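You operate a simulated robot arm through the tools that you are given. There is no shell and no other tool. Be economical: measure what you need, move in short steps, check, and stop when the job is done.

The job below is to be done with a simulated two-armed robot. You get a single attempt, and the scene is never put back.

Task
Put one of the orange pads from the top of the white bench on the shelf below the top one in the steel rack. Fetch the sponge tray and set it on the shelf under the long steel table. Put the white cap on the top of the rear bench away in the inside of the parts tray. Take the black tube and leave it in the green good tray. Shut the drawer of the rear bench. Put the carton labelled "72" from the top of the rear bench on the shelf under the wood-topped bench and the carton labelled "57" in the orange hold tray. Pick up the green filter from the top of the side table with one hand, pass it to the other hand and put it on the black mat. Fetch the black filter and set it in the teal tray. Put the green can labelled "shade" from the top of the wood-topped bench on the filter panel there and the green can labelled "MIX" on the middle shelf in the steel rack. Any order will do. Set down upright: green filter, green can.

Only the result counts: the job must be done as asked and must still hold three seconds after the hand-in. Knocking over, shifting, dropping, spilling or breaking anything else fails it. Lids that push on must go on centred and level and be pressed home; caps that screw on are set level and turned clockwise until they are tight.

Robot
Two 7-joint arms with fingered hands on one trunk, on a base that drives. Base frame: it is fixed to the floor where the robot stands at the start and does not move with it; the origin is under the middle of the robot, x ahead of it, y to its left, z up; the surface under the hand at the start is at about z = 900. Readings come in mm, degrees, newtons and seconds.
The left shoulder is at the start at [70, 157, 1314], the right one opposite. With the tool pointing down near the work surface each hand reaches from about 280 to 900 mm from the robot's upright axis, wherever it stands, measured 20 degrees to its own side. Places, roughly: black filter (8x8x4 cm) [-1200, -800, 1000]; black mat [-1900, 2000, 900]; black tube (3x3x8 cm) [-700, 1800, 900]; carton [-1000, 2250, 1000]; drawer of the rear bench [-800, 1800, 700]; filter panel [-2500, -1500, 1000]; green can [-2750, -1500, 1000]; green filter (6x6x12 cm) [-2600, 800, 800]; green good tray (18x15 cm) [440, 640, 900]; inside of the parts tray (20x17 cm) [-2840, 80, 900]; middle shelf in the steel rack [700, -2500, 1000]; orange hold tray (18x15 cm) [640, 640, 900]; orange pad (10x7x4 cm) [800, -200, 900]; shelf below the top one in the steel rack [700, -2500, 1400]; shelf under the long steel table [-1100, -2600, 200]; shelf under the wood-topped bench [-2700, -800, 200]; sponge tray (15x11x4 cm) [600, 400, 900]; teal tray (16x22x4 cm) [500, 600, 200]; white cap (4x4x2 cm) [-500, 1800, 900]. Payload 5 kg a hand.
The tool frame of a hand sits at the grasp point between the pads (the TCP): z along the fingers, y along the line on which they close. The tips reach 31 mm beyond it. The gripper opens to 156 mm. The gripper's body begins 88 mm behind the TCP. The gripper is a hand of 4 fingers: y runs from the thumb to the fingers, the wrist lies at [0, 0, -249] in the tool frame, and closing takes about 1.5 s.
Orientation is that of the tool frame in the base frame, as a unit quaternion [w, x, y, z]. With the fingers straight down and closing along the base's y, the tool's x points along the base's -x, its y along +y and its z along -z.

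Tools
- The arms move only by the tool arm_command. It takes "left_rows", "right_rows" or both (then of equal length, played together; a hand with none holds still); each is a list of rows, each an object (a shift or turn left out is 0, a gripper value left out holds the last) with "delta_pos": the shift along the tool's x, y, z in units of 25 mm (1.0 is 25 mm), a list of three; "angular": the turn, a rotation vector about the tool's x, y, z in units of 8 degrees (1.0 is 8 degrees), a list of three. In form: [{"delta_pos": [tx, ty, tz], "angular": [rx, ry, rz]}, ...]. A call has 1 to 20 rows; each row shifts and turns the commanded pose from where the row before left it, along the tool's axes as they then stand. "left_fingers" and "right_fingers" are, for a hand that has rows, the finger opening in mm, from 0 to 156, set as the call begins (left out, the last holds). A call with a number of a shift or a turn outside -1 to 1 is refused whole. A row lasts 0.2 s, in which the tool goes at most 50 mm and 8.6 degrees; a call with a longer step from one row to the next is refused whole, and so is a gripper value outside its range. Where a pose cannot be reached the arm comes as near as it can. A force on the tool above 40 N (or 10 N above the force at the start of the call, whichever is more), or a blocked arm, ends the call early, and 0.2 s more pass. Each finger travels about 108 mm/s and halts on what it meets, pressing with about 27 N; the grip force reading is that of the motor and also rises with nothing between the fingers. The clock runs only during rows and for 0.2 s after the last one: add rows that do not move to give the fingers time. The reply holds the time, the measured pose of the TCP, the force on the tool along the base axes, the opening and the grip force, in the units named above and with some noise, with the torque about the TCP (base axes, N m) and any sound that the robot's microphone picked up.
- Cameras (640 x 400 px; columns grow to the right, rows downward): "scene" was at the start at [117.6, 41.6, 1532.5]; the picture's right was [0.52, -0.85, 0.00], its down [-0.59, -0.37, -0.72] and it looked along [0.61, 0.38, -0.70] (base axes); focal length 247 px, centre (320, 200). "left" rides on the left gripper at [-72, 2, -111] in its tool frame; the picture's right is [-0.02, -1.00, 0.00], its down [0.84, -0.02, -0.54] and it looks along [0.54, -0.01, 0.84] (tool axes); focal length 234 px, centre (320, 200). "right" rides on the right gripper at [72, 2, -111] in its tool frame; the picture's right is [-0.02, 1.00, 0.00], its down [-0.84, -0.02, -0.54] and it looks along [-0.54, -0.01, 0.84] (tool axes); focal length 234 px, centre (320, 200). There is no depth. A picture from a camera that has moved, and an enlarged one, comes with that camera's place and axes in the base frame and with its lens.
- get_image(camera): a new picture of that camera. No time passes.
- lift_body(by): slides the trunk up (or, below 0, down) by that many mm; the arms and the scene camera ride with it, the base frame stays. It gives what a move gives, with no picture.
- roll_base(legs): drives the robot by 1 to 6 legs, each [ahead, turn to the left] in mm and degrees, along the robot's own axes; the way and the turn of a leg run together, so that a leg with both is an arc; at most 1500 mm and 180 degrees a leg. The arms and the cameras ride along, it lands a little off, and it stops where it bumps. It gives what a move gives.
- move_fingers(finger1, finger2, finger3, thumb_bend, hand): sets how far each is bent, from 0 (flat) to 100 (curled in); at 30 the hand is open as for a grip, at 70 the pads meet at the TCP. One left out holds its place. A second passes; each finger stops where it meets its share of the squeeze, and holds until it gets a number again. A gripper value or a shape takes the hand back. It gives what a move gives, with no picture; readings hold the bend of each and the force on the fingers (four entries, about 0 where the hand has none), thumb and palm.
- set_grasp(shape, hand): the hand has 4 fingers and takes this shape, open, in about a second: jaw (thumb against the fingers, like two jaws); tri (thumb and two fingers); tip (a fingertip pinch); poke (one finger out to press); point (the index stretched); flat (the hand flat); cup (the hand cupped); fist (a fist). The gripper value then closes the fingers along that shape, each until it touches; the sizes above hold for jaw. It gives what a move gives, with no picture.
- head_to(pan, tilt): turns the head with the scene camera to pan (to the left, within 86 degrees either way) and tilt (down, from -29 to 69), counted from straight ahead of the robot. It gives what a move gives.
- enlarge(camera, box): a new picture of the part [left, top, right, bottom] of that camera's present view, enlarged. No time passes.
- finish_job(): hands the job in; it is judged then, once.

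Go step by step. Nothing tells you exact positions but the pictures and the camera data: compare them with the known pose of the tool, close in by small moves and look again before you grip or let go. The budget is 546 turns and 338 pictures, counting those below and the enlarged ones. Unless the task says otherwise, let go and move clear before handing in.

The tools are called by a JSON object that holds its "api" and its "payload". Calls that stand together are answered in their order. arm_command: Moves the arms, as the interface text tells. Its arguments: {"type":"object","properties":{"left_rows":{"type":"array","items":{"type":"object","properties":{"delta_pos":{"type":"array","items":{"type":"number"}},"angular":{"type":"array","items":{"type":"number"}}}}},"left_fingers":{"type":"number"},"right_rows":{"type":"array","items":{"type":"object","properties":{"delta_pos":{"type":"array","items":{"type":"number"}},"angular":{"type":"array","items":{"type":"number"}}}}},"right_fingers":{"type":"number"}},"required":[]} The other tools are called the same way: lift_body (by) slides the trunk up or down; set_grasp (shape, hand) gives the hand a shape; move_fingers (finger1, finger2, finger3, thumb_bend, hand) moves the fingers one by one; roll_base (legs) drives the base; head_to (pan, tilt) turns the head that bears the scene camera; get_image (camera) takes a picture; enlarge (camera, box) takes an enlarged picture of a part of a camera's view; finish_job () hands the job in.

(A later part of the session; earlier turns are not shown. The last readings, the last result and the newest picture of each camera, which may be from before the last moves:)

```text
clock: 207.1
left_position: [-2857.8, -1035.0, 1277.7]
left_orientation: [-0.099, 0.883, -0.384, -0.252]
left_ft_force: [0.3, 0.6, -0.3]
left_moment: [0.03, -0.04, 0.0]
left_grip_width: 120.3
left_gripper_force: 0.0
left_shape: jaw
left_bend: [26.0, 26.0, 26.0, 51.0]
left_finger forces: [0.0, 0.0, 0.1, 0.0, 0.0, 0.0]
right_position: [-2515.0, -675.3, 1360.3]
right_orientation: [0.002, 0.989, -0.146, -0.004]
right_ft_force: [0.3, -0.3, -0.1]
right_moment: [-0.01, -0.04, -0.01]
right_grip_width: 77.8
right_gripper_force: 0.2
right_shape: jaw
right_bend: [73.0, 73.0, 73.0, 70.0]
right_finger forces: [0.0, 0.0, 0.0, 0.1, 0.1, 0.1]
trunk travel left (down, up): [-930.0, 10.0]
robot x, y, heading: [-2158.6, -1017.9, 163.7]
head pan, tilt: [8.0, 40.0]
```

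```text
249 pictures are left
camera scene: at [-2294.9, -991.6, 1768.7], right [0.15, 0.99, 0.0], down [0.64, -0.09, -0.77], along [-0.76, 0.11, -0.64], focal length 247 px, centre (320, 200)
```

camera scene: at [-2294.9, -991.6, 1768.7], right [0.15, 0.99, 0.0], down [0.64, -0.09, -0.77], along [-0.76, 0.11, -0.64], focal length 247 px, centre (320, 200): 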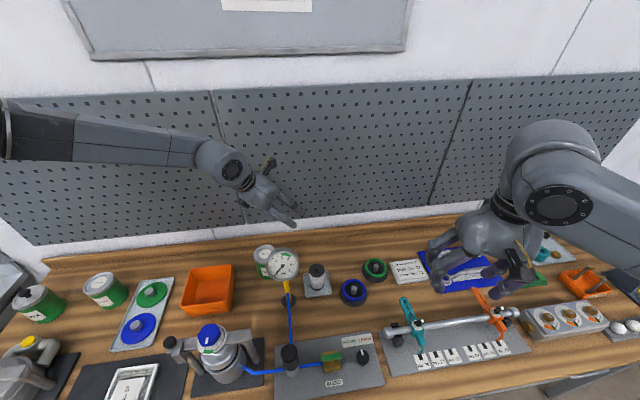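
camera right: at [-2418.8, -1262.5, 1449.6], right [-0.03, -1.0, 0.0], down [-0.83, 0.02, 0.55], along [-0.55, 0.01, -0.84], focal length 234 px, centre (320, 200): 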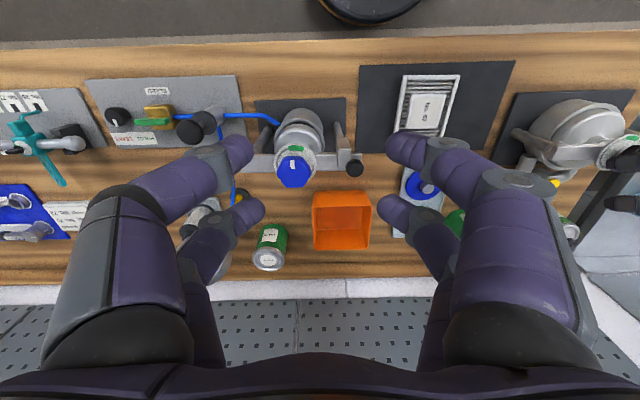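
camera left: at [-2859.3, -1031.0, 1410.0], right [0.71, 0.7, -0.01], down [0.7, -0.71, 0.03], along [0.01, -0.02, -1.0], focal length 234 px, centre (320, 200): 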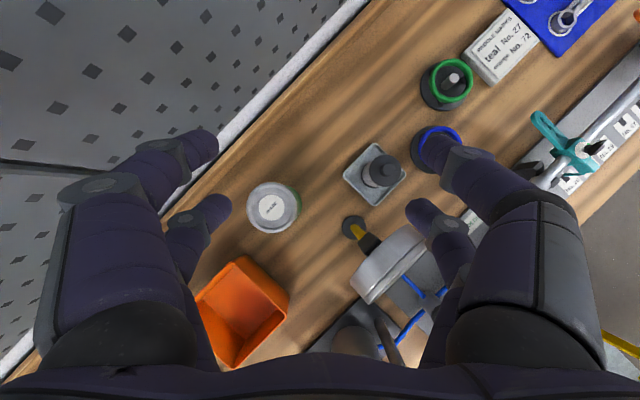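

{"api": "arm_command", "payload": {"left_rows": [{"delta_pos": [0.85, 0.47, 0.26]}, {"delta_pos": [0.85, 0.47, 0.26]}, {"delta_pos": [0.85, 0.47, 0.26]}, {"delta_pos": [0.85, 0.47, 0.26]}, {"delta_pos": [0.85, 0.47, 0.26]}, {"delta_pos": [0.85, 0.47, 0.26]}, {}]}}

{"api": "lift_body", "payload": {"by": -110}}

{"api": "get_image", "payload": {"camera": "left"}}

{"api": "get_image", "payload": {"camera": "scene"}}

```text
clock: 208.7
left_position: [-2850.0, -1148.4, 1179.6]
left_orientation: [-0.098, 0.882, -0.384, -0.253]
left_ft_force: [0.1, 0.1, 0.3]
left_moment: [-0.03, -0.01, -0.04]
left_grip_width: 120.4
left_gripper_force: 0.1
left_shape: jaw
left_bend: [26.0, 26.0, 26.0, 51.0]
left_finger forces: [0.0, 0.0, 0.1, 0.0, 0.0, 0.1]
right_position: [-2515.3, -674.5, 1360.0]
right_orientation: [0.001, 0.989, -0.147, -0.004]
right_ft_force: [0.5, -0.1, -1.5]
right_moment: [-0.02, -0.05, -0.03]
right_grip_width: 77.6
right_gripper_force: 0.1
right_shape: jaw
right_bend: [73.0, 73.0, 73.0, 70.0]
right_finger forces: [0.1, 0.1, 0.0, 0.0, 0.0, 0.0]
trunk travel left (down, up): [-930.0, 10.0]
robot x, y, heading: [-2160.3, -1017.1, 163.6]
head pan, tilt: [8.0, 40.0]
```

```text
clock: 210.1
left_position: [-2849.5, -1148.0, 1070.7]
left_orientation: [-0.098, 0.883, -0.383, -0.253]
left_ft_force: [0.0, 0.4, 0.4]
left_moment: [-0.01, 0.0, 0.01]
left_grip_width: 120.4
left_gripper_force: 0.1
left_shape: jaw
left_bend: [26.0, 26.0, 26.0, 51.0]
left_finger forces: [0.0, 0.1, 0.0, 0.0, 0.0, 0.1]
right_position: [-2514.3, -673.8, 1251.0]
right_orientation: [0.002, 0.989, -0.146, -0.004]
right_ft_force: [0.6, 0.1, 0.2]
right_moment: [0.03, 0.01, 0.02]
right_grip_width: 77.4
right_gripper_force: 0.1
right_shape: jaw
right_bend: [73.0, 73.0, 73.0, 70.0]
right_finger forces: [0.0, 0.1, 0.0, 0.0, 0.0, 0.0]
trunk travel left (down, up): [-820.0, 120.0]
robot x, y, heading: [-2161.0, -1013.4, 163.7]
head pan, tilt: [8.0, 40.0]
```

```text
248 pictures are left
camera left: at [-2850.9, -1144.5, 1201.5], right [0.71, 0.7, -0.01], down [0.7, -0.71, 0.03], along [0.01, -0.02, -1.0], focal length 234 px, centre (320, 200)
```

left: 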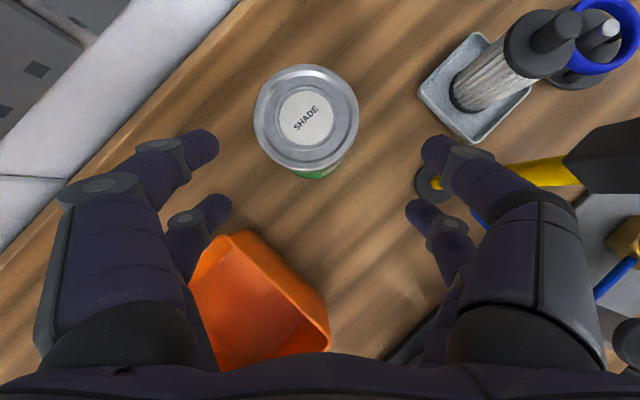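

```text
247 pictures are left
camera scene: at [-2293.8, -990.6, 1658.8], right [0.15, 0.99, 0.0], down [0.64, -0.09, -0.77], along [-0.76, 0.11, -0.64], focal length 247 px, centre (320, 200)
```

scene: 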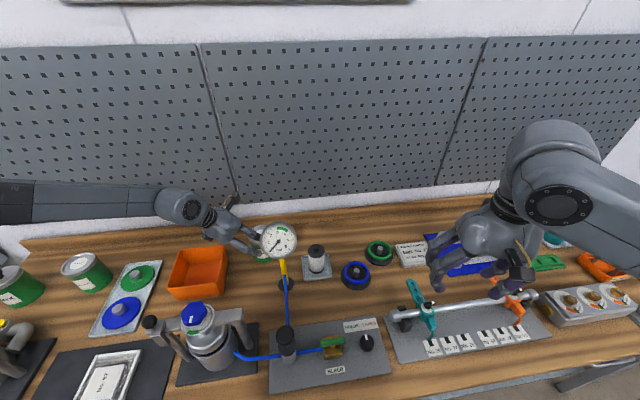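

{"api": "arm_command", "payload": {"left_rows": [{"delta_pos": [0, 0.46, 0.5]}, {"delta_pos": [0, 0, 1]}, {"delta_pos": [0, 0, 1]}, {"delta_pos": [0, 0, 1]}, {}]}}

{"api": "get_image", "payload": {"camera": "left"}}

```text
clock: 211.3
left_position: [-2891.2, -1123.5, 994.7]
left_orientation: [-0.098, 0.883, -0.383, -0.253]
left_ft_force: [-0.3, -0.6, 0.1]
left_moment: [0.02, 0.02, 0.02]
left_grip_width: 120.2
left_gripper_force: 0.0
left_shape: jaw
left_bend: [26.0, 26.0, 26.0, 51.0]
left_finger forces: [0.0, 0.0, 0.0, 0.0, 0.1, 0.0]
right_position: [-2514.0, -674.0, 1250.6]
right_orientation: [0.001, 0.989, -0.146, -0.004]
right_ft_force: [0.4, -0.5, 0.2]
right_moment: [-0.02, -0.01, 0.02]
right_grip_width: 77.5
right_gripper_force: 0.0
right_shape: jaw
right_bend: [73.0, 73.0, 73.0, 70.0]
right_finger forces: [0.0, 0.0, 0.1, 0.0, 0.0, 0.0]
trunk travel left (down, up): [-820.0, 120.0]
robot x, y, heading: [-2156.9, -1016.6, 163.6]
head pan, tilt: [8.0, 40.0]
```

```text
246 pictures are left
camera left: at [-2891.3, -1119.0, 1127.6], right [0.71, 0.7, -0.01], down [0.7, -0.71, 0.03], along [0.01, -0.02, -1.0], focal length 234 px, centre (320, 200)
```

left: 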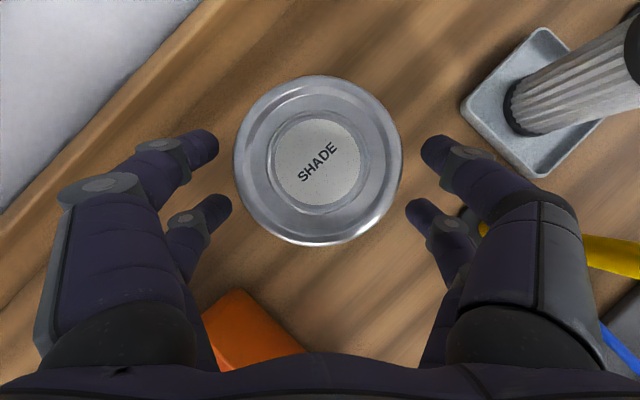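

{"api": "arm_command", "payload": {"left_rows": [{"delta_pos": [0, 0, 0.8]}, {"delta_pos": [0, 0, 0.7]}, {}]}}

{"api": "arm_command", "payload": {"left_rows": [{}, {}, {}, {}, {}], "left_fingers": 60}}

{"api": "get_image", "payload": {"camera": "left"}}

```text
clock: 212.1
left_position: [-2899.3, -1117.0, 979.1]
left_orientation: [-0.098, 0.883, -0.382, -0.254]
left_ft_force: [0.1, 0.0, 1.0]
left_moment: [0.04, -0.02, -0.01]
left_grip_width: 120.0
left_gripper_force: 0.1
left_shape: jaw
left_bend: [26.0, 26.0, 26.0, 51.0]
left_finger forces: [0.1, 0.0, 0.0, 0.1, 0.0, 0.0]
left hand out of reach, approached as far as the arm can: row 2
right_position: [-2513.7, -676.1, 1250.8]
right_orientation: [0.002, 0.989, -0.145, -0.005]
right_ft_force: [0.1, 0.3, -0.3]
right_moment: [0.04, 0.01, 0.0]
right_grip_width: 77.6
right_gripper_force: 0.1
right_shape: jaw
right_bend: [73.0, 73.0, 73.0, 70.0]
right_finger forces: [0.0, 0.0, 0.1, 0.0, 0.1, 0.0]
trunk travel left (down, up): [-820.0, 120.0]
robot x, y, heading: [-2160.1, -1016.0, 163.8]
head pan, tilt: [8.0, 40.0]
```

```text
clock: 213.3
left_position: [-2898.4, -1117.1, 977.1]
left_orientation: [-0.098, 0.883, -0.383, -0.253]
left_ft_force: [0.8, 0.4, 0.0]
left_moment: [-0.11, -0.12, 0.04]
left_grip_width: 71.0
left_gripper_force: 27.0
left_shape: jaw
left_bend: [73.0, 73.0, 73.0, 70.0]
left_finger forces: [24.3, 24.9, 24.3, 0.0, 24.0, 0.0]
right_position: [-2514.1, -675.8, 1250.5]
right_orientation: [0.001, 0.989, -0.146, -0.005]
right_ft_force: [-0.4, 0.8, 0.4]
right_moment: [-0.02, -0.01, -0.04]
right_grip_width: 77.4
right_gripper_force: 0.1
right_shape: jaw
right_bend: [73.0, 73.0, 73.0, 70.0]
right_finger forces: [0.1, 0.0, 0.1, 0.0, 0.1, 0.1]
trunk travel left (down, up): [-820.0, 120.0]
robot x, y, heading: [-2158.0, -1015.3, 163.6]
head pan, tilt: [8.0, 40.0]
```

```text
245 pictures are left
camera left: at [-2899.4, -1112.7, 1109.9], right [0.71, 0.7, -0.01], down [0.7, -0.71, 0.03], along [0.01, -0.02, -1.0], focal length 234 px, centre (320, 200)
```

left: 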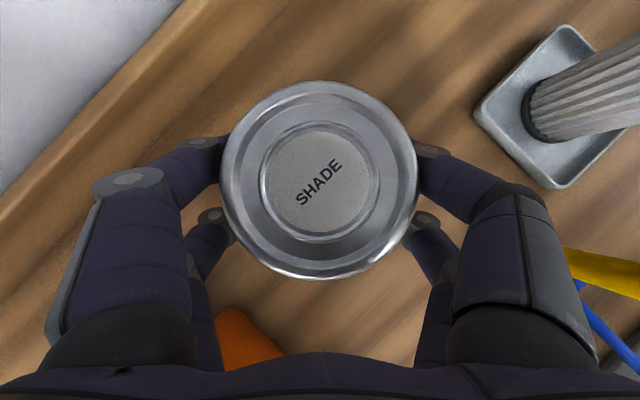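

Gripped. Lift with the trunk (purely vertical), then check.

{"api": "lift_body", "payload": {"by": 115}}

{"api": "get_image", "payload": {"camera": "left"}}

{"api": "get_image", "payload": {"camera": "scene"}}

```text
clock: 214.8
left_position: [-2899.2, -1116.7, 1091.7]
left_orientation: [-0.097, 0.883, -0.382, -0.253]
left_ft_force: [-0.3, 0.6, -5.3]
left_moment: [-0.05, -0.02, -0.02]
left_grip_width: 71.0
left_gripper_force: 26.6
left_shape: jaw
left_bend: [73.0, 73.0, 73.0, 70.0]
left_finger forces: [24.1, 24.9, 23.8, 0.1, 23.3, 0.1]
right_position: [-2515.9, -674.9, 1365.9]
right_orientation: [0.002, 0.989, -0.147, -0.003]
right_ft_force: [-0.4, -0.1, 1.3]
right_moment: [-0.02, -0.02, 0.02]
right_grip_width: 77.5
right_gripper_force: 0.1
right_shape: jaw
right_bend: [73.0, 73.0, 73.0, 70.0]
right_finger forces: [0.1, 0.0, 0.1, 0.0, 0.0, 0.0]
trunk travel left (down, up): [-935.0, 5.0]
robot x, y, heading: [-2157.6, -1013.4, 163.3]
head pan, tilt: [8.0, 40.0]
```

```text
244 pictures are left
camera left: at [-2900.0, -1112.7, 1224.4], right [0.71, 0.7, -0.01], down [0.7, -0.71, 0.03], along [0.01, -0.02, -1.0], focal length 234 px, centre (320, 200)
```

left: 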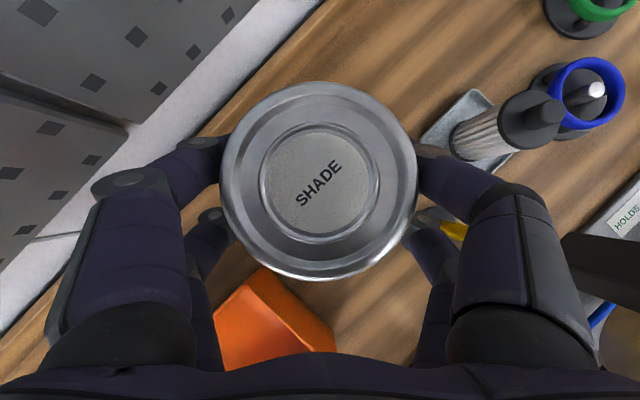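

```text
243 pictures are left
camera scene: at [-2295.1, -990.7, 1773.6], right [0.15, 0.99, 0.0], down [0.64, -0.09, -0.77], along [-0.76, 0.11, -0.64], focal length 247 px, centre (320, 200)
```

scene: 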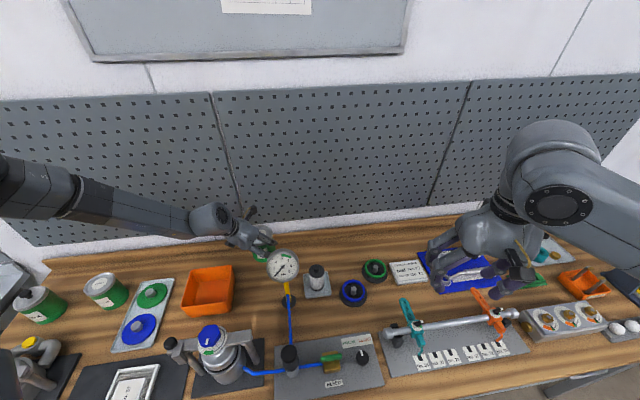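

Can is held upright. Draw it back/up along the tool 45 mm, then rotate the base left 25° to swing it over toward the panel.

{"api": "arm_command", "payload": {"left_rows": [{"delta_pos": [0, 0, -0.6]}, {"delta_pos": [0, 0, -0.6]}, {"delta_pos": [0, 0, -0.6]}, {}]}}

{"api": "roll_base", "payload": {"legs": [[0, 25]]}}

{"api": "head_to", "payload": {"pan": 20, "tilt": 45}}

{"api": "get_image", "payload": {"camera": "scene"}}

```text
clock: 215.8
left_position: [-2880.9, -1133.9, 1131.5]
left_orientation: [-0.098, 0.883, -0.382, -0.252]
left_ft_force: [0.6, 0.1, -5.7]
left_moment: [-0.01, 0.0, 0.03]
left_grip_width: 70.9
left_gripper_force: 27.4
left_shape: jaw
left_bend: [73.0, 73.0, 73.0, 70.0]
left_finger forces: [24.1, 24.9, 23.9, 0.0, 23.4, 0.0]
right_position: [-2515.6, -674.6, 1365.9]
right_orientation: [0.002, 0.989, -0.146, -0.004]
right_ft_force: [0.8, 0.0, -0.3]
right_moment: [0.01, -0.02, 0.01]
right_grip_width: 77.5
right_gripper_force: 0.1
right_shape: jaw
right_bend: [73.0, 73.0, 73.0, 70.0]
right_finger forces: [0.0, 0.1, 0.1, 0.0, 0.1, 0.1]
trunk travel left (down, up): [-935.0, 5.0]
robot x, y, heading: [-2157.9, -1016.1, 163.8]
head pan, tilt: [8.0, 40.0]
```

```text
clock: 217.4
left_position: [-2766.7, -1422.6, 1132.6]
left_orientation: [-0.041, 0.944, -0.186, -0.268]
left_ft_force: [0.8, 0.0, -5.1]
left_moment: [-0.01, -0.04, -0.01]
left_grip_width: 70.9
left_gripper_force: 26.9
left_shape: jaw
left_bend: [73.0, 73.0, 73.0, 70.0]
left_finger forces: [24.1, 25.0, 23.8, 0.1, 23.4, 0.1]
right_position: [-2625.1, -852.6, 1365.5]
right_orientation: [0.003, 0.998, 0.068, -0.003]
right_ft_force: [-0.3, 0.6, -0.1]
right_moment: [0.0, 0.01, 0.03]
right_grip_width: 77.6
right_gripper_force: 0.1
right_shape: jaw
right_bend: [73.0, 73.0, 73.0, 70.0]
right_finger forces: [0.0, 0.1, 0.1, 0.0, 0.0, 0.0]
trunk travel left (down, up): [-935.0, 5.0]
robot x, y, heading: [-2161.7, -1016.7, -171.6]
head pan, tilt: [8.0, 40.0]
```

```text
clock: 218.2
left_position: [-2766.5, -1423.3, 1131.1]
left_orientation: [-0.041, 0.945, -0.186, -0.267]
left_ft_force: [-0.2, 0.1, -5.4]
left_moment: [-0.04, -0.04, 0.01]
left_grip_width: 70.8
left_gripper_force: 26.6
left_shape: jaw
left_bend: [73.0, 73.0, 73.0, 70.0]
left_finger forces: [24.0, 24.9, 23.8, 0.1, 23.3, 0.0]
right_position: [-2623.9, -853.0, 1366.0]
right_orientation: [0.002, 0.998, 0.068, -0.004]
right_ft_force: [-0.7, -0.1, 0.7]
right_moment: [0.0, 0.01, -0.01]
right_grip_width: 77.5
right_gripper_force: 0.2
right_shape: jaw
right_bend: [73.0, 73.0, 73.0, 70.0]
right_finger forces: [0.0, 0.0, 0.0, 0.0, 0.0, 0.0]
trunk travel left (down, up): [-935.0, 5.0]
robot x, y, heading: [-2160.3, -1017.8, -171.8]
head pan, tilt: [20.0, 45.0]
```

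```text
242 pictures are left
camera scene: at [-2283.9, -1062.9, 1766.4], right [-0.47, 0.88, 0.0], down [0.62, 0.33, -0.71], along [-0.62, -0.33, -0.71], focal length 247 px, centre (320, 200)
```

scene: 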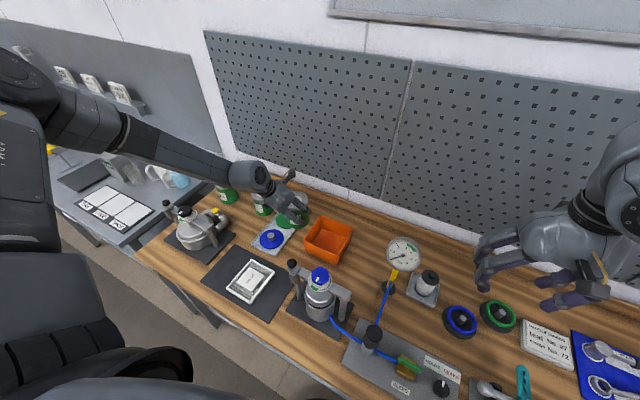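

{"api": "arm_command", "payload": {"left_rows": [{"delta_pos": [0.83, -0.087, -0.51]}, {"delta_pos": [0.83, -0.087, -0.51]}, {"delta_pos": [0.83, -0.087, -0.51]}, {"delta_pos": [0.83, -0.087, -0.51]}, {"delta_pos": [0.83, -0.087, -0.51]}, {"delta_pos": [0.83, -0.087, -0.51]}, {"delta_pos": [0.83, -0.087, -0.51]}, {"delta_pos": [0.83, -0.087, -0.51]}, {"delta_pos": [0.83, -0.087, -0.51]}, {}]}}

{"api": "get_image", "payload": {"camera": "left"}}

{"api": "get_image", "payload": {"camera": "scene"}}

```text
clock: 220.4
left_position: [-2555.5, -1487.5, 1130.1]
left_orientation: [-0.041, 0.944, -0.186, -0.268]
left_ft_force: [-0.4, 0.3, -6.5]
left_moment: [-0.04, -0.07, -0.03]
left_grip_width: 70.5
left_gripper_force: 27.1
left_shape: jaw
left_bend: [73.0, 73.0, 73.0, 70.0]
left_finger forces: [24.1, 24.7, 23.7, 0.1, 23.0, 0.0]
right_position: [-2624.6, -853.7, 1365.8]
right_orientation: [0.003, 0.998, 0.068, -0.004]
right_ft_force: [-0.3, 1.3, -0.3]
right_moment: [0.0, -0.02, -0.02]
right_grip_width: 77.6
right_gripper_force: 0.0
right_shape: jaw
right_bend: [73.0, 73.0, 73.0, 70.0]
right_finger forces: [0.1, 0.0, 0.0, 0.1, 0.1, 0.0]
trunk travel left (down, up): [-935.0, 5.0]
robot x, y, heading: [-2162.3, -1017.5, -171.6]
head pan, tilt: [20.0, 45.0]
```

```text
241 pictures are left
camera left: at [-2557.9, -1484.1, 1263.1], right [0.35, 0.93, -0.01], down [0.93, -0.35, 0.03], along [0.02, -0.02, -1.0], focal length 234 px, centre (320, 200)
```

left: 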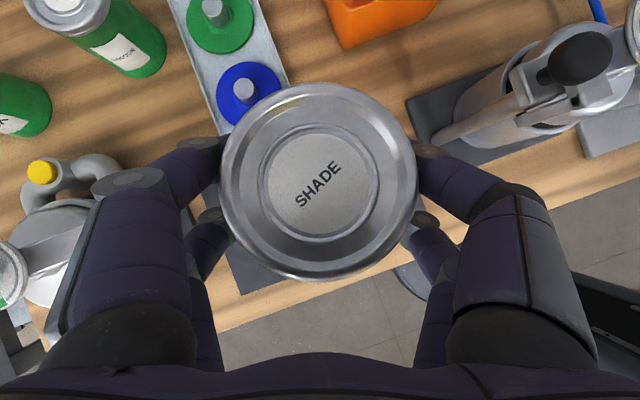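

```text
240 pictures are left
camera scene: at [-2284.3, -1063.6, 1766.3], right [-0.47, 0.88, 0.0], down [0.62, 0.33, -0.71], along [-0.62, -0.33, -0.71], focal length 247 px, centre (320, 200)
```

scene: 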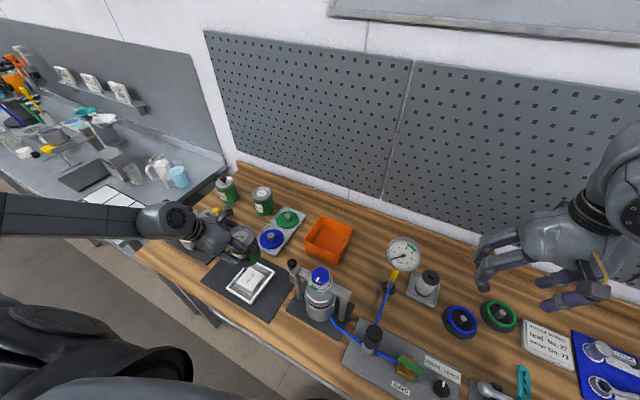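

{"api": "enlarge", "payload": {"camera": "scene", "box": [190, 200, 310, 320]}}

```text
3.33 times, centred on (250, 260) of scene
camera zoom: at [-2284.3, -1063.6, 1766.3], right [-0.47, 0.88, 0.0], down [0.62, 0.33, -0.71], along [-0.62, -0.33, -0.71], focal length 824 px, centre (553, 0)
```

zoom: 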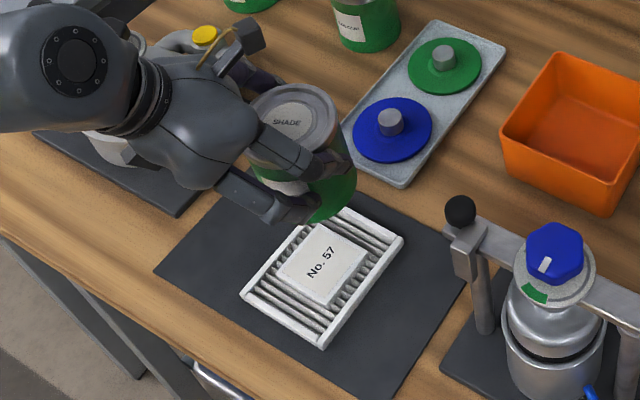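

Panel centre ≈(-2550,-1489). Adjust 15 mm and lower with the trunk.

{"api": "arm_command", "payload": {"left_rows": [{"delta_pos": [0.55, 0, -0.34]}, {}]}}

{"api": "lift_body", "payload": {"by": -105}}

{"api": "enlarge", "payload": {"camera": "scene", "box": [190, 180, 310, 300]}}

{"api": "get_image", "payload": {"camera": "left"}}

```text
clock: 221.0
left_position: [-2540.2, -1493.8, 1131.4]
left_orientation: [-0.041, 0.944, -0.185, -0.269]
left_ft_force: [0.3, 0.6, -5.4]
left_moment: [0.01, -0.03, 0.01]
left_grip_width: 70.9
left_gripper_force: 27.4
left_shape: jaw
left_bend: [73.0, 73.0, 73.0, 70.0]
left_finger forces: [24.2, 24.8, 23.7, 0.0, 23.1, 0.0]
right_position: [-2624.1, -853.5, 1365.3]
right_orientation: [0.002, 0.998, 0.067, -0.005]
right_ft_force: [1.1, 0.2, -1.5]
right_moment: [-0.04, 0.02, -0.04]
right_grip_width: 77.8
right_gripper_force: 0.0
right_shape: jaw
right_bend: [73.0, 73.0, 73.0, 70.0]
right_finger forces: [0.0, 0.0, 0.0, 0.1, 0.0, 0.0]
trunk travel left (down, up): [-935.0, 5.0]
robot x, y, heading: [-2158.9, -1017.2, -171.6]
head pan, tilt: [20.0, 45.0]
```

```text
clock: 222.3
left_position: [-2540.5, -1494.0, 1026.4]
left_orientation: [-0.041, 0.944, -0.186, -0.269]
left_ft_force: [-0.2, 0.8, -5.2]
left_moment: [-0.01, -0.06, 0.03]
left_grip_width: 70.7
left_gripper_force: 27.0
left_shape: jaw
left_bend: [73.0, 73.0, 73.0, 70.0]
left_finger forces: [24.0, 24.9, 23.7, 0.0, 22.9, 0.0]
right_position: [-2623.9, -855.6, 1261.0]
right_orientation: [0.001, 0.998, 0.068, -0.004]
right_ft_force: [0.2, 0.2, -0.2]
right_moment: [-0.03, -0.01, 0.0]
right_grip_width: 77.7
right_gripper_force: 0.0
right_shape: jaw
right_bend: [73.0, 73.0, 73.0, 70.0]
right_finger forces: [0.0, 0.0, 0.1, 0.0, 0.1, 0.0]
trunk travel left (down, up): [-830.0, 110.0]
robot x, y, heading: [-2163.5, -1014.4, -171.8]
head pan, tilt: [20.0, 45.0]
```

```text
3.33 times, centred on (250, 240) of scene
camera zoom: at [-2283.8, -1063.5, 1661.4], right [-0.47, 0.88, 0.0], down [0.62, 0.33, -0.71], along [-0.62, -0.33, -0.71], focal length 824 px, centre (553, 67)
```

zoom: 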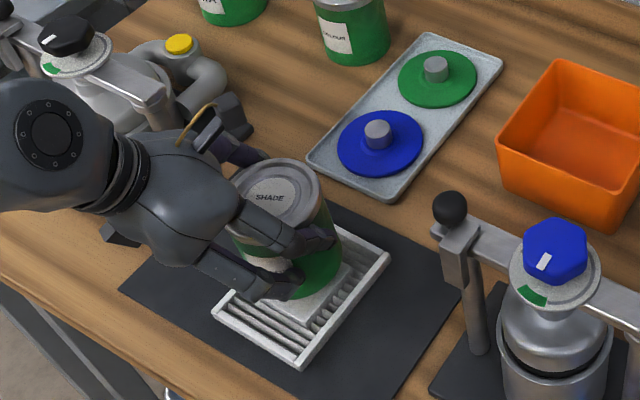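

```text
237 pictures are left
camera left: at [-2543.0, -1490.9, 1158.4], right [0.35, 0.94, -0.01], down [0.93, -0.35, 0.03], along [0.02, -0.02, -1.0], focal length 234 px, centre (320, 200)
```

left: 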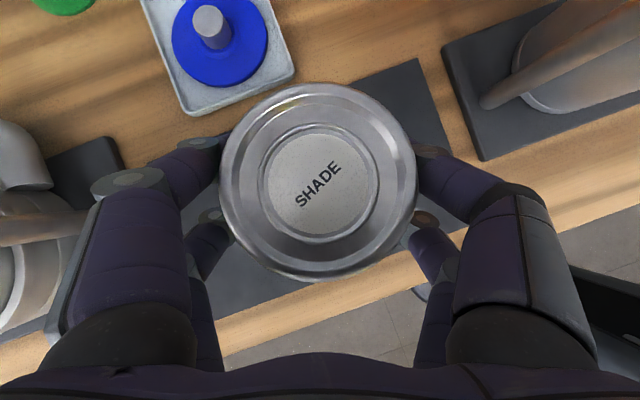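

{"api": "lift_body", "payload": {"by": -28}}

{"api": "enlarge", "payload": {"camera": "scene", "box": [200, 190, 300, 290]}}

```text
clock: 223.1
left_position: [-2541.2, -1493.1, 1000.0]
left_orientation: [-0.04, 0.944, -0.186, -0.27]
left_ft_force: [-1.2, -0.6, 12.1]
left_moment: [0.12, -0.3, -0.05]
left_grip_width: 70.5
left_gripper_force: 27.0
left_shape: jaw
left_bend: [73.0, 73.0, 73.0, 70.0]
left_finger forces: [27.2, 28.7, 27.6, 0.1, 24.5, 0.0]
right_position: [-2623.4, -852.8, 1233.2]
right_orientation: [0.002, 0.998, 0.067, -0.004]
right_ft_force: [0.2, 0.4, -0.5]
right_moment: [-0.03, -0.01, 0.02]
right_grip_width: 77.9
right_gripper_force: 0.0
right_shape: jaw
right_bend: [73.0, 73.0, 73.0, 70.0]
right_finger forces: [0.1, 0.1, 0.0, 0.1, 0.0, 0.0]
trunk travel left (down, up): [-802.0, 138.0]
robot x, y, heading: [-2156.9, -1014.3, -171.8]
head pan, tilt: [20.0, 45.0]
```

```text
4.00 times, centred on (250, 240) of scene
camera zoom: at [-2281.9, -1061.4, 1633.8], right [-0.47, 0.88, 0.0], down [0.62, 0.33, -0.71], along [-0.62, -0.33, -0.71], focal length 989 px, centre (600, 40)
```

zoom: 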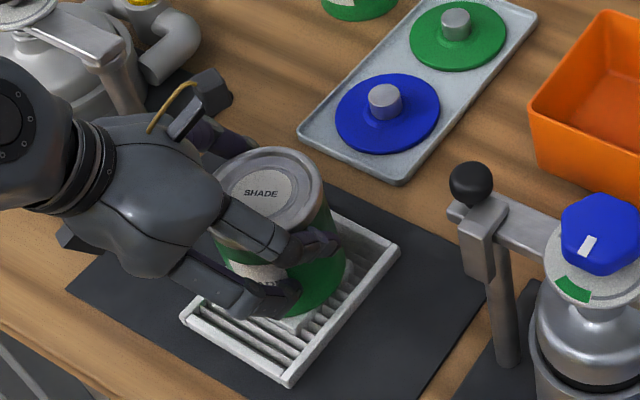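

Contact, can centred on the panel. Release and back out along the tool.

{"api": "arm_command", "payload": {"left_rows": [{}, {}, {}, {}], "left_fingers": 120}}

{"api": "arm_command", "payload": {"left_rows": [{"delta_pos": [0, 0, -0.7]}, {"delta_pos": [0, 0, -1]}, {"delta_pos": [0, 0, -1]}, {"delta_pos": [0, 0, -1]}, {"delta_pos": [0, 0, -1]}, {}]}}

{"api": "get_image", "payload": {"camera": "left"}}

{"api": "get_image", "payload": {"camera": "scene"}}

```text
clock: 224.1
left_position: [-2540.4, -1493.7, 998.5]
left_orientation: [-0.042, 0.944, -0.186, -0.268]
left_ft_force: [0.8, -0.2, -0.3]
left_moment: [0.0, -0.01, 0.0]
left_grip_width: 119.4
left_gripper_force: 0.0
left_shape: jaw
left_bend: [26.0, 26.0, 26.0, 51.0]
left_finger forces: [0.0, 0.1, 0.1, 0.0, 0.0, 0.1]
right_position: [-2623.8, -853.7, 1233.3]
right_orientation: [0.002, 0.998, 0.068, -0.005]
right_ft_force: [0.3, -0.4, -0.5]
right_moment: [0.03, 0.0, 0.0]
right_grip_width: 77.6
right_gripper_force: 0.0
right_shape: jaw
right_bend: [73.0, 73.0, 73.0, 70.0]
right_finger forces: [0.0, 0.0, 0.0, 0.0, 0.0, 0.1]
trunk travel left (down, up): [-802.0, 138.0]
robot x, y, heading: [-2158.9, -1014.0, -171.8]
head pan, tilt: [20.0, 45.0]
```

```text
clock: 225.5
left_position: [-2480.1, -1515.3, 1097.9]
left_orientation: [-0.042, 0.944, -0.186, -0.269]
left_ft_force: [-0.5, -0.5, 0.2]
left_moment: [0.01, -0.04, 0.02]
left_grip_width: 119.7
left_gripper_force: 0.1
left_shape: jaw
left_bend: [26.0, 26.0, 26.0, 51.0]
left_finger forces: [0.0, 0.0, 0.0, 0.1, 0.0, 0.0]
right_position: [-2626.2, -853.5, 1230.9]
right_orientation: [0.002, 0.998, 0.068, -0.004]
right_ft_force: [0.3, 0.4, -0.1]
right_moment: [0.01, -0.01, 0.0]
right_grip_width: 77.7
right_gripper_force: 0.1
right_shape: jaw
right_bend: [73.0, 73.0, 73.0, 70.0]
right_finger forces: [0.0, 0.0, 0.0, 0.0, 0.0, 0.1]
trunk travel left (down, up): [-802.0, 138.0]
robot x, y, heading: [-2161.6, -1016.0, -171.8]
head pan, tilt: [20.0, 45.0]
```

```text
235 pictures are left
camera left: at [-2483.5, -1512.2, 1230.0], right [0.35, 0.94, -0.01], down [0.93, -0.35, 0.03], along [0.02, -0.02, -1.0], focal length 234 px, centre (320, 200)
```

left: 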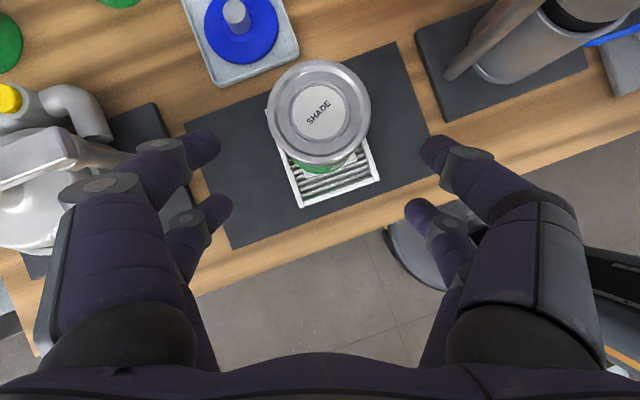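

```text
234 pictures are left
camera scene: at [-2283.9, -1063.5, 1633.4], right [-0.47, 0.88, 0.0], down [0.62, 0.33, -0.71], along [-0.62, -0.33, -0.71], focal length 247 px, centre (320, 200)
```

scene: 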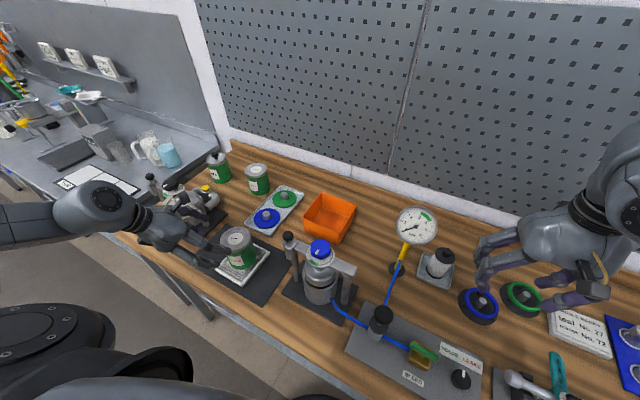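

SHADE is standing on the panel. Now to the MIX can: raise, back off, and reposition the base to about (-2105,-1773), heading ~164°.

{"api": "lift_body", "payload": {"by": 135}}

{"api": "roll_base", "payload": {"legs": [[-250, 0], [0, 81.8], [850, 0], [0, -106]]}}

{"api": "head_to", "payload": {"pan": 10, "tilt": 40}}

{"api": "get_image", "payload": {"camera": "scene"}}

```text
clock: 227.1
left_position: [-2480.5, -1514.3, 1233.4]
left_orientation: [-0.042, 0.944, -0.186, -0.269]
left_ft_force: [0.5, -1.3, 0.4]
left_moment: [0.01, -0.01, -0.04]
left_grip_width: 119.6
left_gripper_force: 0.0
left_shape: jaw
left_bend: [26.0, 26.0, 26.0, 51.0]
left_finger forces: [0.1, 0.0, 0.0, 0.0, 0.0, 0.1]
right_position: [-2623.6, -854.3, 1367.1]
right_orientation: [0.002, 0.998, 0.068, -0.004]
right_ft_force: [0.2, 0.4, 0.2]
right_moment: [-0.01, 0.04, -0.03]
right_grip_width: 77.7
right_gripper_force: 0.0
right_shape: jaw
right_bend: [73.0, 73.0, 73.0, 70.0]
right_finger forces: [0.0, 0.0, 0.0, 0.0, 0.0, 0.1]
trunk travel left (down, up): [-937.0, 3.0]
robot x, y, heading: [-2159.9, -1015.1, -171.7]
head pan, tilt: [20.0, 45.0]
```

```text
clock: 240.9
left_position: [-2407.5, -2151.7, 1233.3]
left_orientation: [-0.097, 0.884, -0.38, -0.253]
left_ft_force: [-0.5, 0.3, 1.2]
left_moment: [0.02, 0.04, 0.01]
left_grip_width: 119.8
left_gripper_force: 0.1
left_shape: jaw
left_bend: [26.0, 26.0, 26.0, 51.0]
left_finger forces: [0.0, 0.1, 0.0, 0.1, 0.0, 0.0]
right_position: [-2268.9, -1489.7, 1367.3]
right_orientation: [0.001, 0.99, -0.141, -0.004]
right_ft_force: [0.4, -0.1, -0.5]
right_moment: [0.01, 0.05, 0.02]
right_grip_width: 77.4
right_gripper_force: 0.0
right_shape: jaw
right_bend: [73.0, 73.0, 73.0, 70.0]
right_finger forces: [0.0, 0.0, 0.1, 0.1, 0.1, 0.0]
trunk travel left (down, up): [-937.0, 3.0]
robot x, y, heading: [-1910.4, -1823.7, 164.0]
head pan, tilt: [20.0, 45.0]
```

```text
clock: 241.7
left_position: [-2408.1, -2151.3, 1232.9]
left_orientation: [-0.096, 0.885, -0.379, -0.254]
left_ft_force: [0.5, 0.1, -0.6]
left_moment: [0.0, 0.04, -0.02]
left_grip_width: 119.7
left_gripper_force: 0.0
left_shape: jaw
left_bend: [26.0, 26.0, 26.0, 51.0]
left_finger forces: [0.0, 0.0, 0.0, 0.0, 0.1, 0.0]
right_position: [-2268.9, -1489.0, 1366.6]
right_orientation: [0.001, 0.99, -0.141, -0.004]
right_ft_force: [-1.2, 0.1, 0.6]
right_moment: [-0.01, 0.02, 0.03]
right_grip_width: 77.5
right_gripper_force: 0.0
right_shape: jaw
right_bend: [73.0, 73.0, 73.0, 70.0]
right_finger forces: [0.1, 0.1, 0.0, 0.1, 0.1, 0.0]
trunk travel left (down, up): [-937.0, 3.0]
robot x, y, heading: [-1914.5, -1826.3, 163.9]
head pan, tilt: [10.0, 40.0]
```

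```text
233 pictures are left
camera scene: at [-2045.9, -1805.4, 1775.7], right [0.1, 0.99, 0.0], down [0.64, -0.07, -0.77], along [-0.76, 0.08, -0.64], focal length 247 px, centre (320, 200)
```

scene: 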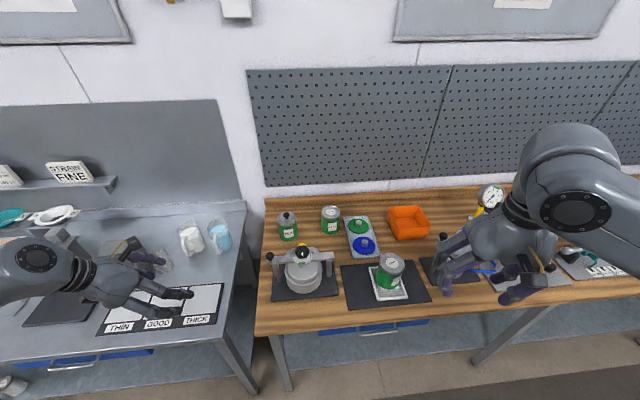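

{"api": "enlarge", "payload": {"camera": "scene", "box": [250, 190, 350, 310]}}

```text
3.33 times, centred on (300, 250) of scene
camera zoom: at [-2045.9, -1805.4, 1775.7], right [0.1, 0.99, 0.0], down [0.64, -0.07, -0.77], along [-0.76, 0.08, -0.64], focal length 824 px, centre (387, 33)
```

zoom: 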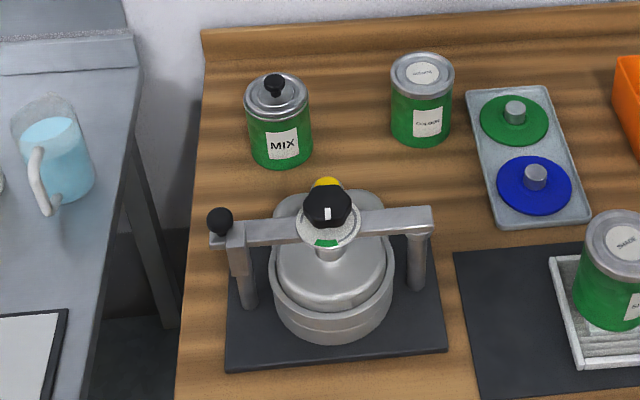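

MIX can at ≈(-2849,-1872). Drive in with the same relative geometry as worked for SHADE.

{"api": "roll_base", "payload": {"legs": [[192, 0]]}}

{"api": "arm_command", "payload": {"left_rows": [{"delta_pos": [-0.737, 0.064, 0.677]}, {"delta_pos": [-0.737, 0.064, 0.677]}, {"delta_pos": [-0.737, 0.064, 0.677]}, {"delta_pos": [-0.737, 0.064, 0.677]}, {"delta_pos": [-0.737, 0.064, 0.677]}, {"delta_pos": [-0.737, 0.064, 0.677]}, {"delta_pos": [-0.737, 0.064, 0.677]}, {"delta_pos": [-0.737, 0.064, 0.677]}, {"delta_pos": [-0.737, 0.064, 0.677]}, {"delta_pos": [-0.737, 0.064, 0.677]}, {}]}}

{"api": "get_image", "payload": {"camera": "left"}}

{"api": "get_image", "payload": {"camera": "scene"}}

```text
clock: 243.2
left_position: [-2591.3, -2098.7, 1234.6]
left_orientation: [-0.096, 0.884, -0.379, -0.256]
left_ft_force: [1.0, 0.0, 0.9]
left_moment: [0.0, 0.04, -0.03]
left_grip_width: 119.8
left_gripper_force: 0.2
left_shape: jaw
left_bend: [26.0, 26.0, 26.0, 51.0]
left_finger forces: [0.0, 0.0, 0.0, 0.0, 0.0, 0.0]
right_position: [-2450.4, -1436.0, 1367.9]
right_orientation: [0.0, 0.99, -0.142, -0.006]
right_ft_force: [0.1, -0.2, -0.4]
right_moment: [0.03, 0.06, 0.03]
right_grip_width: 77.6
right_gripper_force: 0.1
right_shape: jaw
right_bend: [73.0, 73.0, 73.0, 70.0]
right_finger forces: [0.0, 0.0, 0.0, 0.0, 0.0, 0.1]
trunk travel left (down, up): [-937.0, 3.0]
robot x, y, heading: [-2098.2, -1774.7, 164.1]
head pan, tilt: [10.0, 40.0]
```

```text
clock: 245.6
left_position: [-2776.2, -1931.5, 1186.6]
left_orientation: [-0.097, 0.885, -0.379, -0.254]
left_ft_force: [1.3, 0.0, -0.6]
left_moment: [-0.06, -0.06, 0.01]
left_grip_width: 120.0
left_gripper_force: 0.0
left_shape: jaw
left_bend: [26.0, 26.0, 26.0, 51.0]
left_finger forces: [0.1, 0.0, 0.1, 0.1, 0.1, 0.1]
right_position: [-2454.9, -1435.3, 1367.6]
right_orientation: [0.0, 0.99, -0.142, -0.005]
right_ft_force: [0.0, 0.0, -0.1]
right_moment: [0.01, -0.03, -0.01]
right_grip_width: 77.7
right_gripper_force: 0.1
right_shape: jaw
right_bend: [73.0, 73.0, 73.0, 70.0]
right_finger forces: [0.0, 0.1, 0.0, 0.1, 0.0, 0.0]
trunk travel left (down, up): [-937.0, 3.0]
robot x, y, heading: [-2098.4, -1770.6, 164.1]
head pan, tilt: [10.0, 40.0]
```

```text
231 pictures are left
camera left: at [-2778.0, -1928.3, 1317.6], right [0.71, 0.71, -0.01], down [0.71, -0.7, 0.03], along [0.01, -0.03, -1.0], focal length 234 px, centre (320, 200)
```

left: 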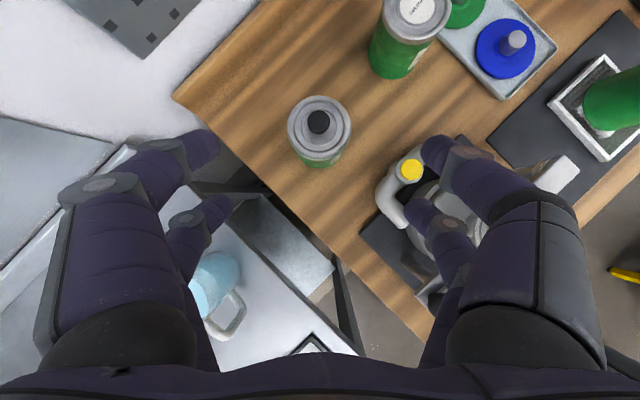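

```text
230 pictures are left
camera scene: at [-2232.4, -1751.9, 1775.8], right [0.1, 0.99, 0.0], down [0.64, -0.07, -0.77], along [-0.76, 0.08, -0.64], focal length 247 px, centre (320, 200)
```

scene: 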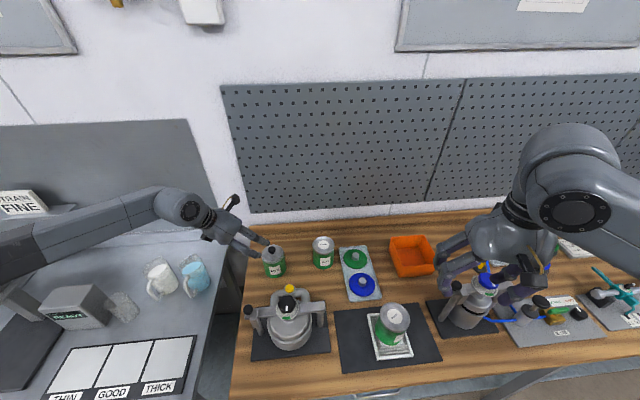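

{"api": "arm_command", "payload": {"left_rows": [{"delta_pos": [-0.86, 0.37, 0.3]}, {}]}}

{"api": "lift_body", "payload": {"by": -110}}

{"api": "get_image", "payload": {"camera": "left"}}

```text
clock: 246.2
left_position: [-2799.4, -1922.7, 1189.9]
left_orientation: [-0.097, 0.885, -0.379, -0.253]
left_ft_force: [-1.0, 1.0, 0.2]
left_moment: [0.01, -0.02, 0.03]
left_grip_width: 119.7
left_gripper_force: 0.1
left_shape: jaw
left_bend: [26.0, 26.0, 26.0, 51.0]
left_finger forces: [0.0, 0.1, 0.1, 0.1, 0.0, 0.0]
right_position: [-2456.9, -1436.1, 1367.3]
right_orientation: [0.001, 0.99, -0.141, -0.005]
right_ft_force: [0.3, 1.0, 0.1]
right_moment: [0.04, -0.03, -0.02]
right_grip_width: 77.5
right_gripper_force: 0.1
right_shape: jaw
right_bend: [73.0, 73.0, 73.0, 70.0]
right_finger forces: [0.0, 0.1, 0.0, 0.0, 0.0, 0.1]
trunk travel left (down, up): [-937.0, 3.0]
robot x, y, heading: [-2097.8, -1774.6, 164.3]
head pan, tilt: [10.0, 40.0]
```

```text
clock: 247.7
left_position: [-2800.2, -1922.5, 1082.2]
left_orientation: [-0.096, 0.885, -0.379, -0.254]
left_ft_force: [-0.6, -0.4, -0.2]
left_moment: [-0.01, -0.01, -0.02]
left_grip_width: 119.8
left_gripper_force: 0.0
left_shape: jaw
left_bend: [26.0, 26.0, 26.0, 51.0]
left_finger forces: [0.0, 0.1, 0.1, 0.0, 0.1, 0.0]
right_position: [-2454.4, -1435.8, 1257.5]
right_orientation: [0.001, 0.99, -0.142, -0.005]
right_ft_force: [0.6, -0.6, -0.3]
right_moment: [0.02, -0.01, 0.01]
right_grip_width: 77.8
right_gripper_force: 0.0
right_shape: jaw
right_bend: [73.0, 73.0, 73.0, 70.0]
right_finger forces: [0.1, 0.0, 0.0, 0.0, 0.0, 0.0]
trunk travel left (down, up): [-827.0, 113.0]
robot x, y, heading: [-2095.8, -1774.5, 164.2]
head pan, tilt: [10.0, 40.0]
```

```text
229 pictures are left
camera left: at [-2800.4, -1919.1, 1213.2], right [0.71, 0.71, -0.01], down [0.71, -0.71, 0.03], along [0.01, -0.02, -1.0], focal length 234 px, centre (320, 200)
```

left: 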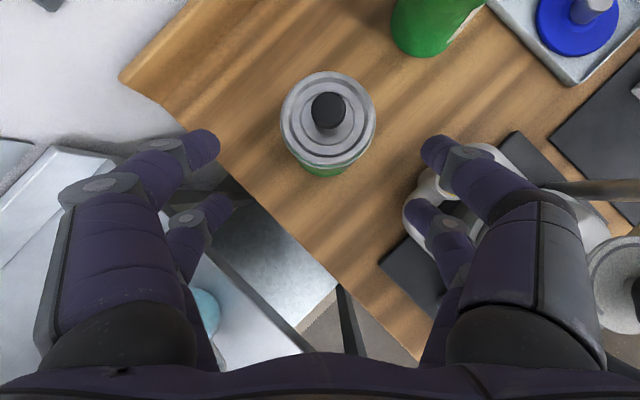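

{"api": "arm_command", "payload": {"left_rows": [{"delta_pos": [0.2, -0.24, 0.6]}, {"delta_pos": [0, 0, 1]}, {"delta_pos": [0, 0, 1]}, {}]}}

{"api": "get_image", "payload": {"camera": "left"}}

```text
clock: 248.7
left_position: [-2815.5, -1899.8, 1021.0]
left_orientation: [-0.096, 0.884, -0.379, -0.254]
left_ft_force: [0.3, 0.3, 0.6]
left_moment: [0.0, -0.01, 0.02]
left_grip_width: 119.7
left_gripper_force: 0.1
left_shape: jaw
left_bend: [26.0, 26.0, 26.0, 51.0]
left_finger forces: [0.0, 0.0, 0.0, 0.0, 0.0, 0.0]
right_position: [-2454.5, -1435.9, 1258.9]
right_orientation: [0.0, 0.99, -0.142, -0.005]
right_ft_force: [0.0, -0.2, 0.2]
right_moment: [0.01, 0.0, -0.02]
right_grip_width: 77.7
right_gripper_force: 0.0
right_shape: jaw
right_bend: [73.0, 73.0, 73.0, 70.0]
right_finger forces: [0.0, 0.0, 0.0, 0.0, 0.0, 0.1]
trunk travel left (down, up): [-827.0, 113.0]
robot x, y, heading: [-2095.5, -1775.4, 163.8]
head pan, tilt: [10.0, 40.0]
```

```text
228 pictures are left
camera left: at [-2816.5, -1894.6, 1153.9], right [0.71, 0.71, -0.01], down [0.71, -0.7, 0.03], along [0.01, -0.02, -1.0], focal length 234 px, centre (320, 200)
```

left: 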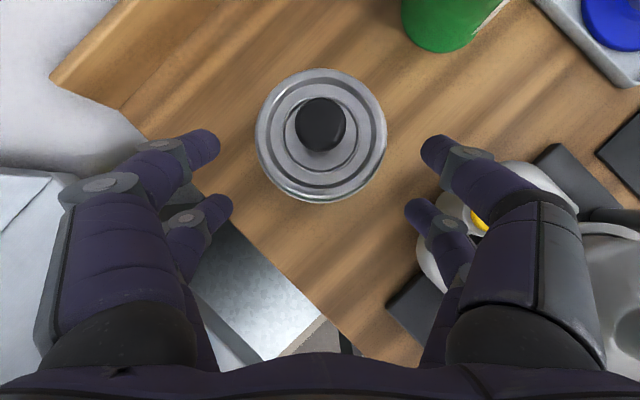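

{"api": "arm_command", "payload": {"left_rows": [{"delta_pos": [0, 0, 0.6]}, {"delta_pos": [0, 0, 0.6]}, {"delta_pos": [0, 0, 0.6]}, {}]}}

{"api": "get_image", "payload": {"camera": "left"}}

{"api": "enlarge", "payload": {"camera": "scene", "box": [160, 150, 360, 330]}}

```text
clock: 249.7
left_position: [-2833.4, -1883.4, 984.1]
left_orientation: [-0.096, 0.885, -0.379, -0.254]
left_ft_force: [0.7, 0.7, -0.6]
left_moment: [0.01, 0.02, 0.02]
left_grip_width: 119.5
left_gripper_force: 0.1
left_shape: jaw
left_bend: [26.0, 26.0, 26.0, 51.0]
left_finger forces: [0.0, 0.1, 0.0, 0.0, 0.1, 0.0]
right_position: [-2455.6, -1434.7, 1258.2]
right_orientation: [0.001, 0.99, -0.142, -0.005]
right_ft_force: [0.1, 0.5, -0.7]
right_moment: [0.02, 0.0, -0.03]
right_grip_width: 77.3
right_gripper_force: 0.1
right_shape: jaw
right_bend: [73.0, 73.0, 73.0, 70.0]
right_finger forces: [0.1, 0.0, 0.0, 0.0, 0.0, 0.0]
trunk travel left (down, up): [-827.0, 113.0]
robot x, y, heading: [-2095.0, -1772.3, 164.2]
head pan, tilt: [10.0, 40.0]
```

```text
227 pictures are left
camera left: at [-2834.4, -1878.7, 1116.4], right [0.71, 0.71, -0.01], down [0.71, -0.71, 0.03], along [0.01, -0.03, -1.0], focal length 234 px, centre (320, 200)
```

left: 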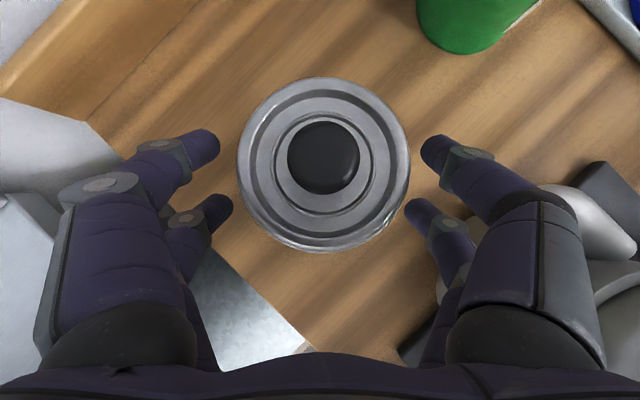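

```text
2.22 times, centred on (260, 240) of scene
camera zoom: at [-2232.8, -1751.8, 1665.7], right [0.1, 0.99, 0.0], down [0.64, -0.07, -0.77], along [-0.76, 0.08, -0.64], focal length 550 px, centre (453, 111)
```

zoom: 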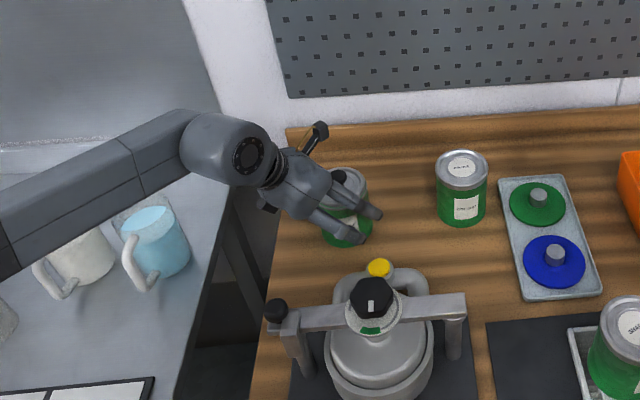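

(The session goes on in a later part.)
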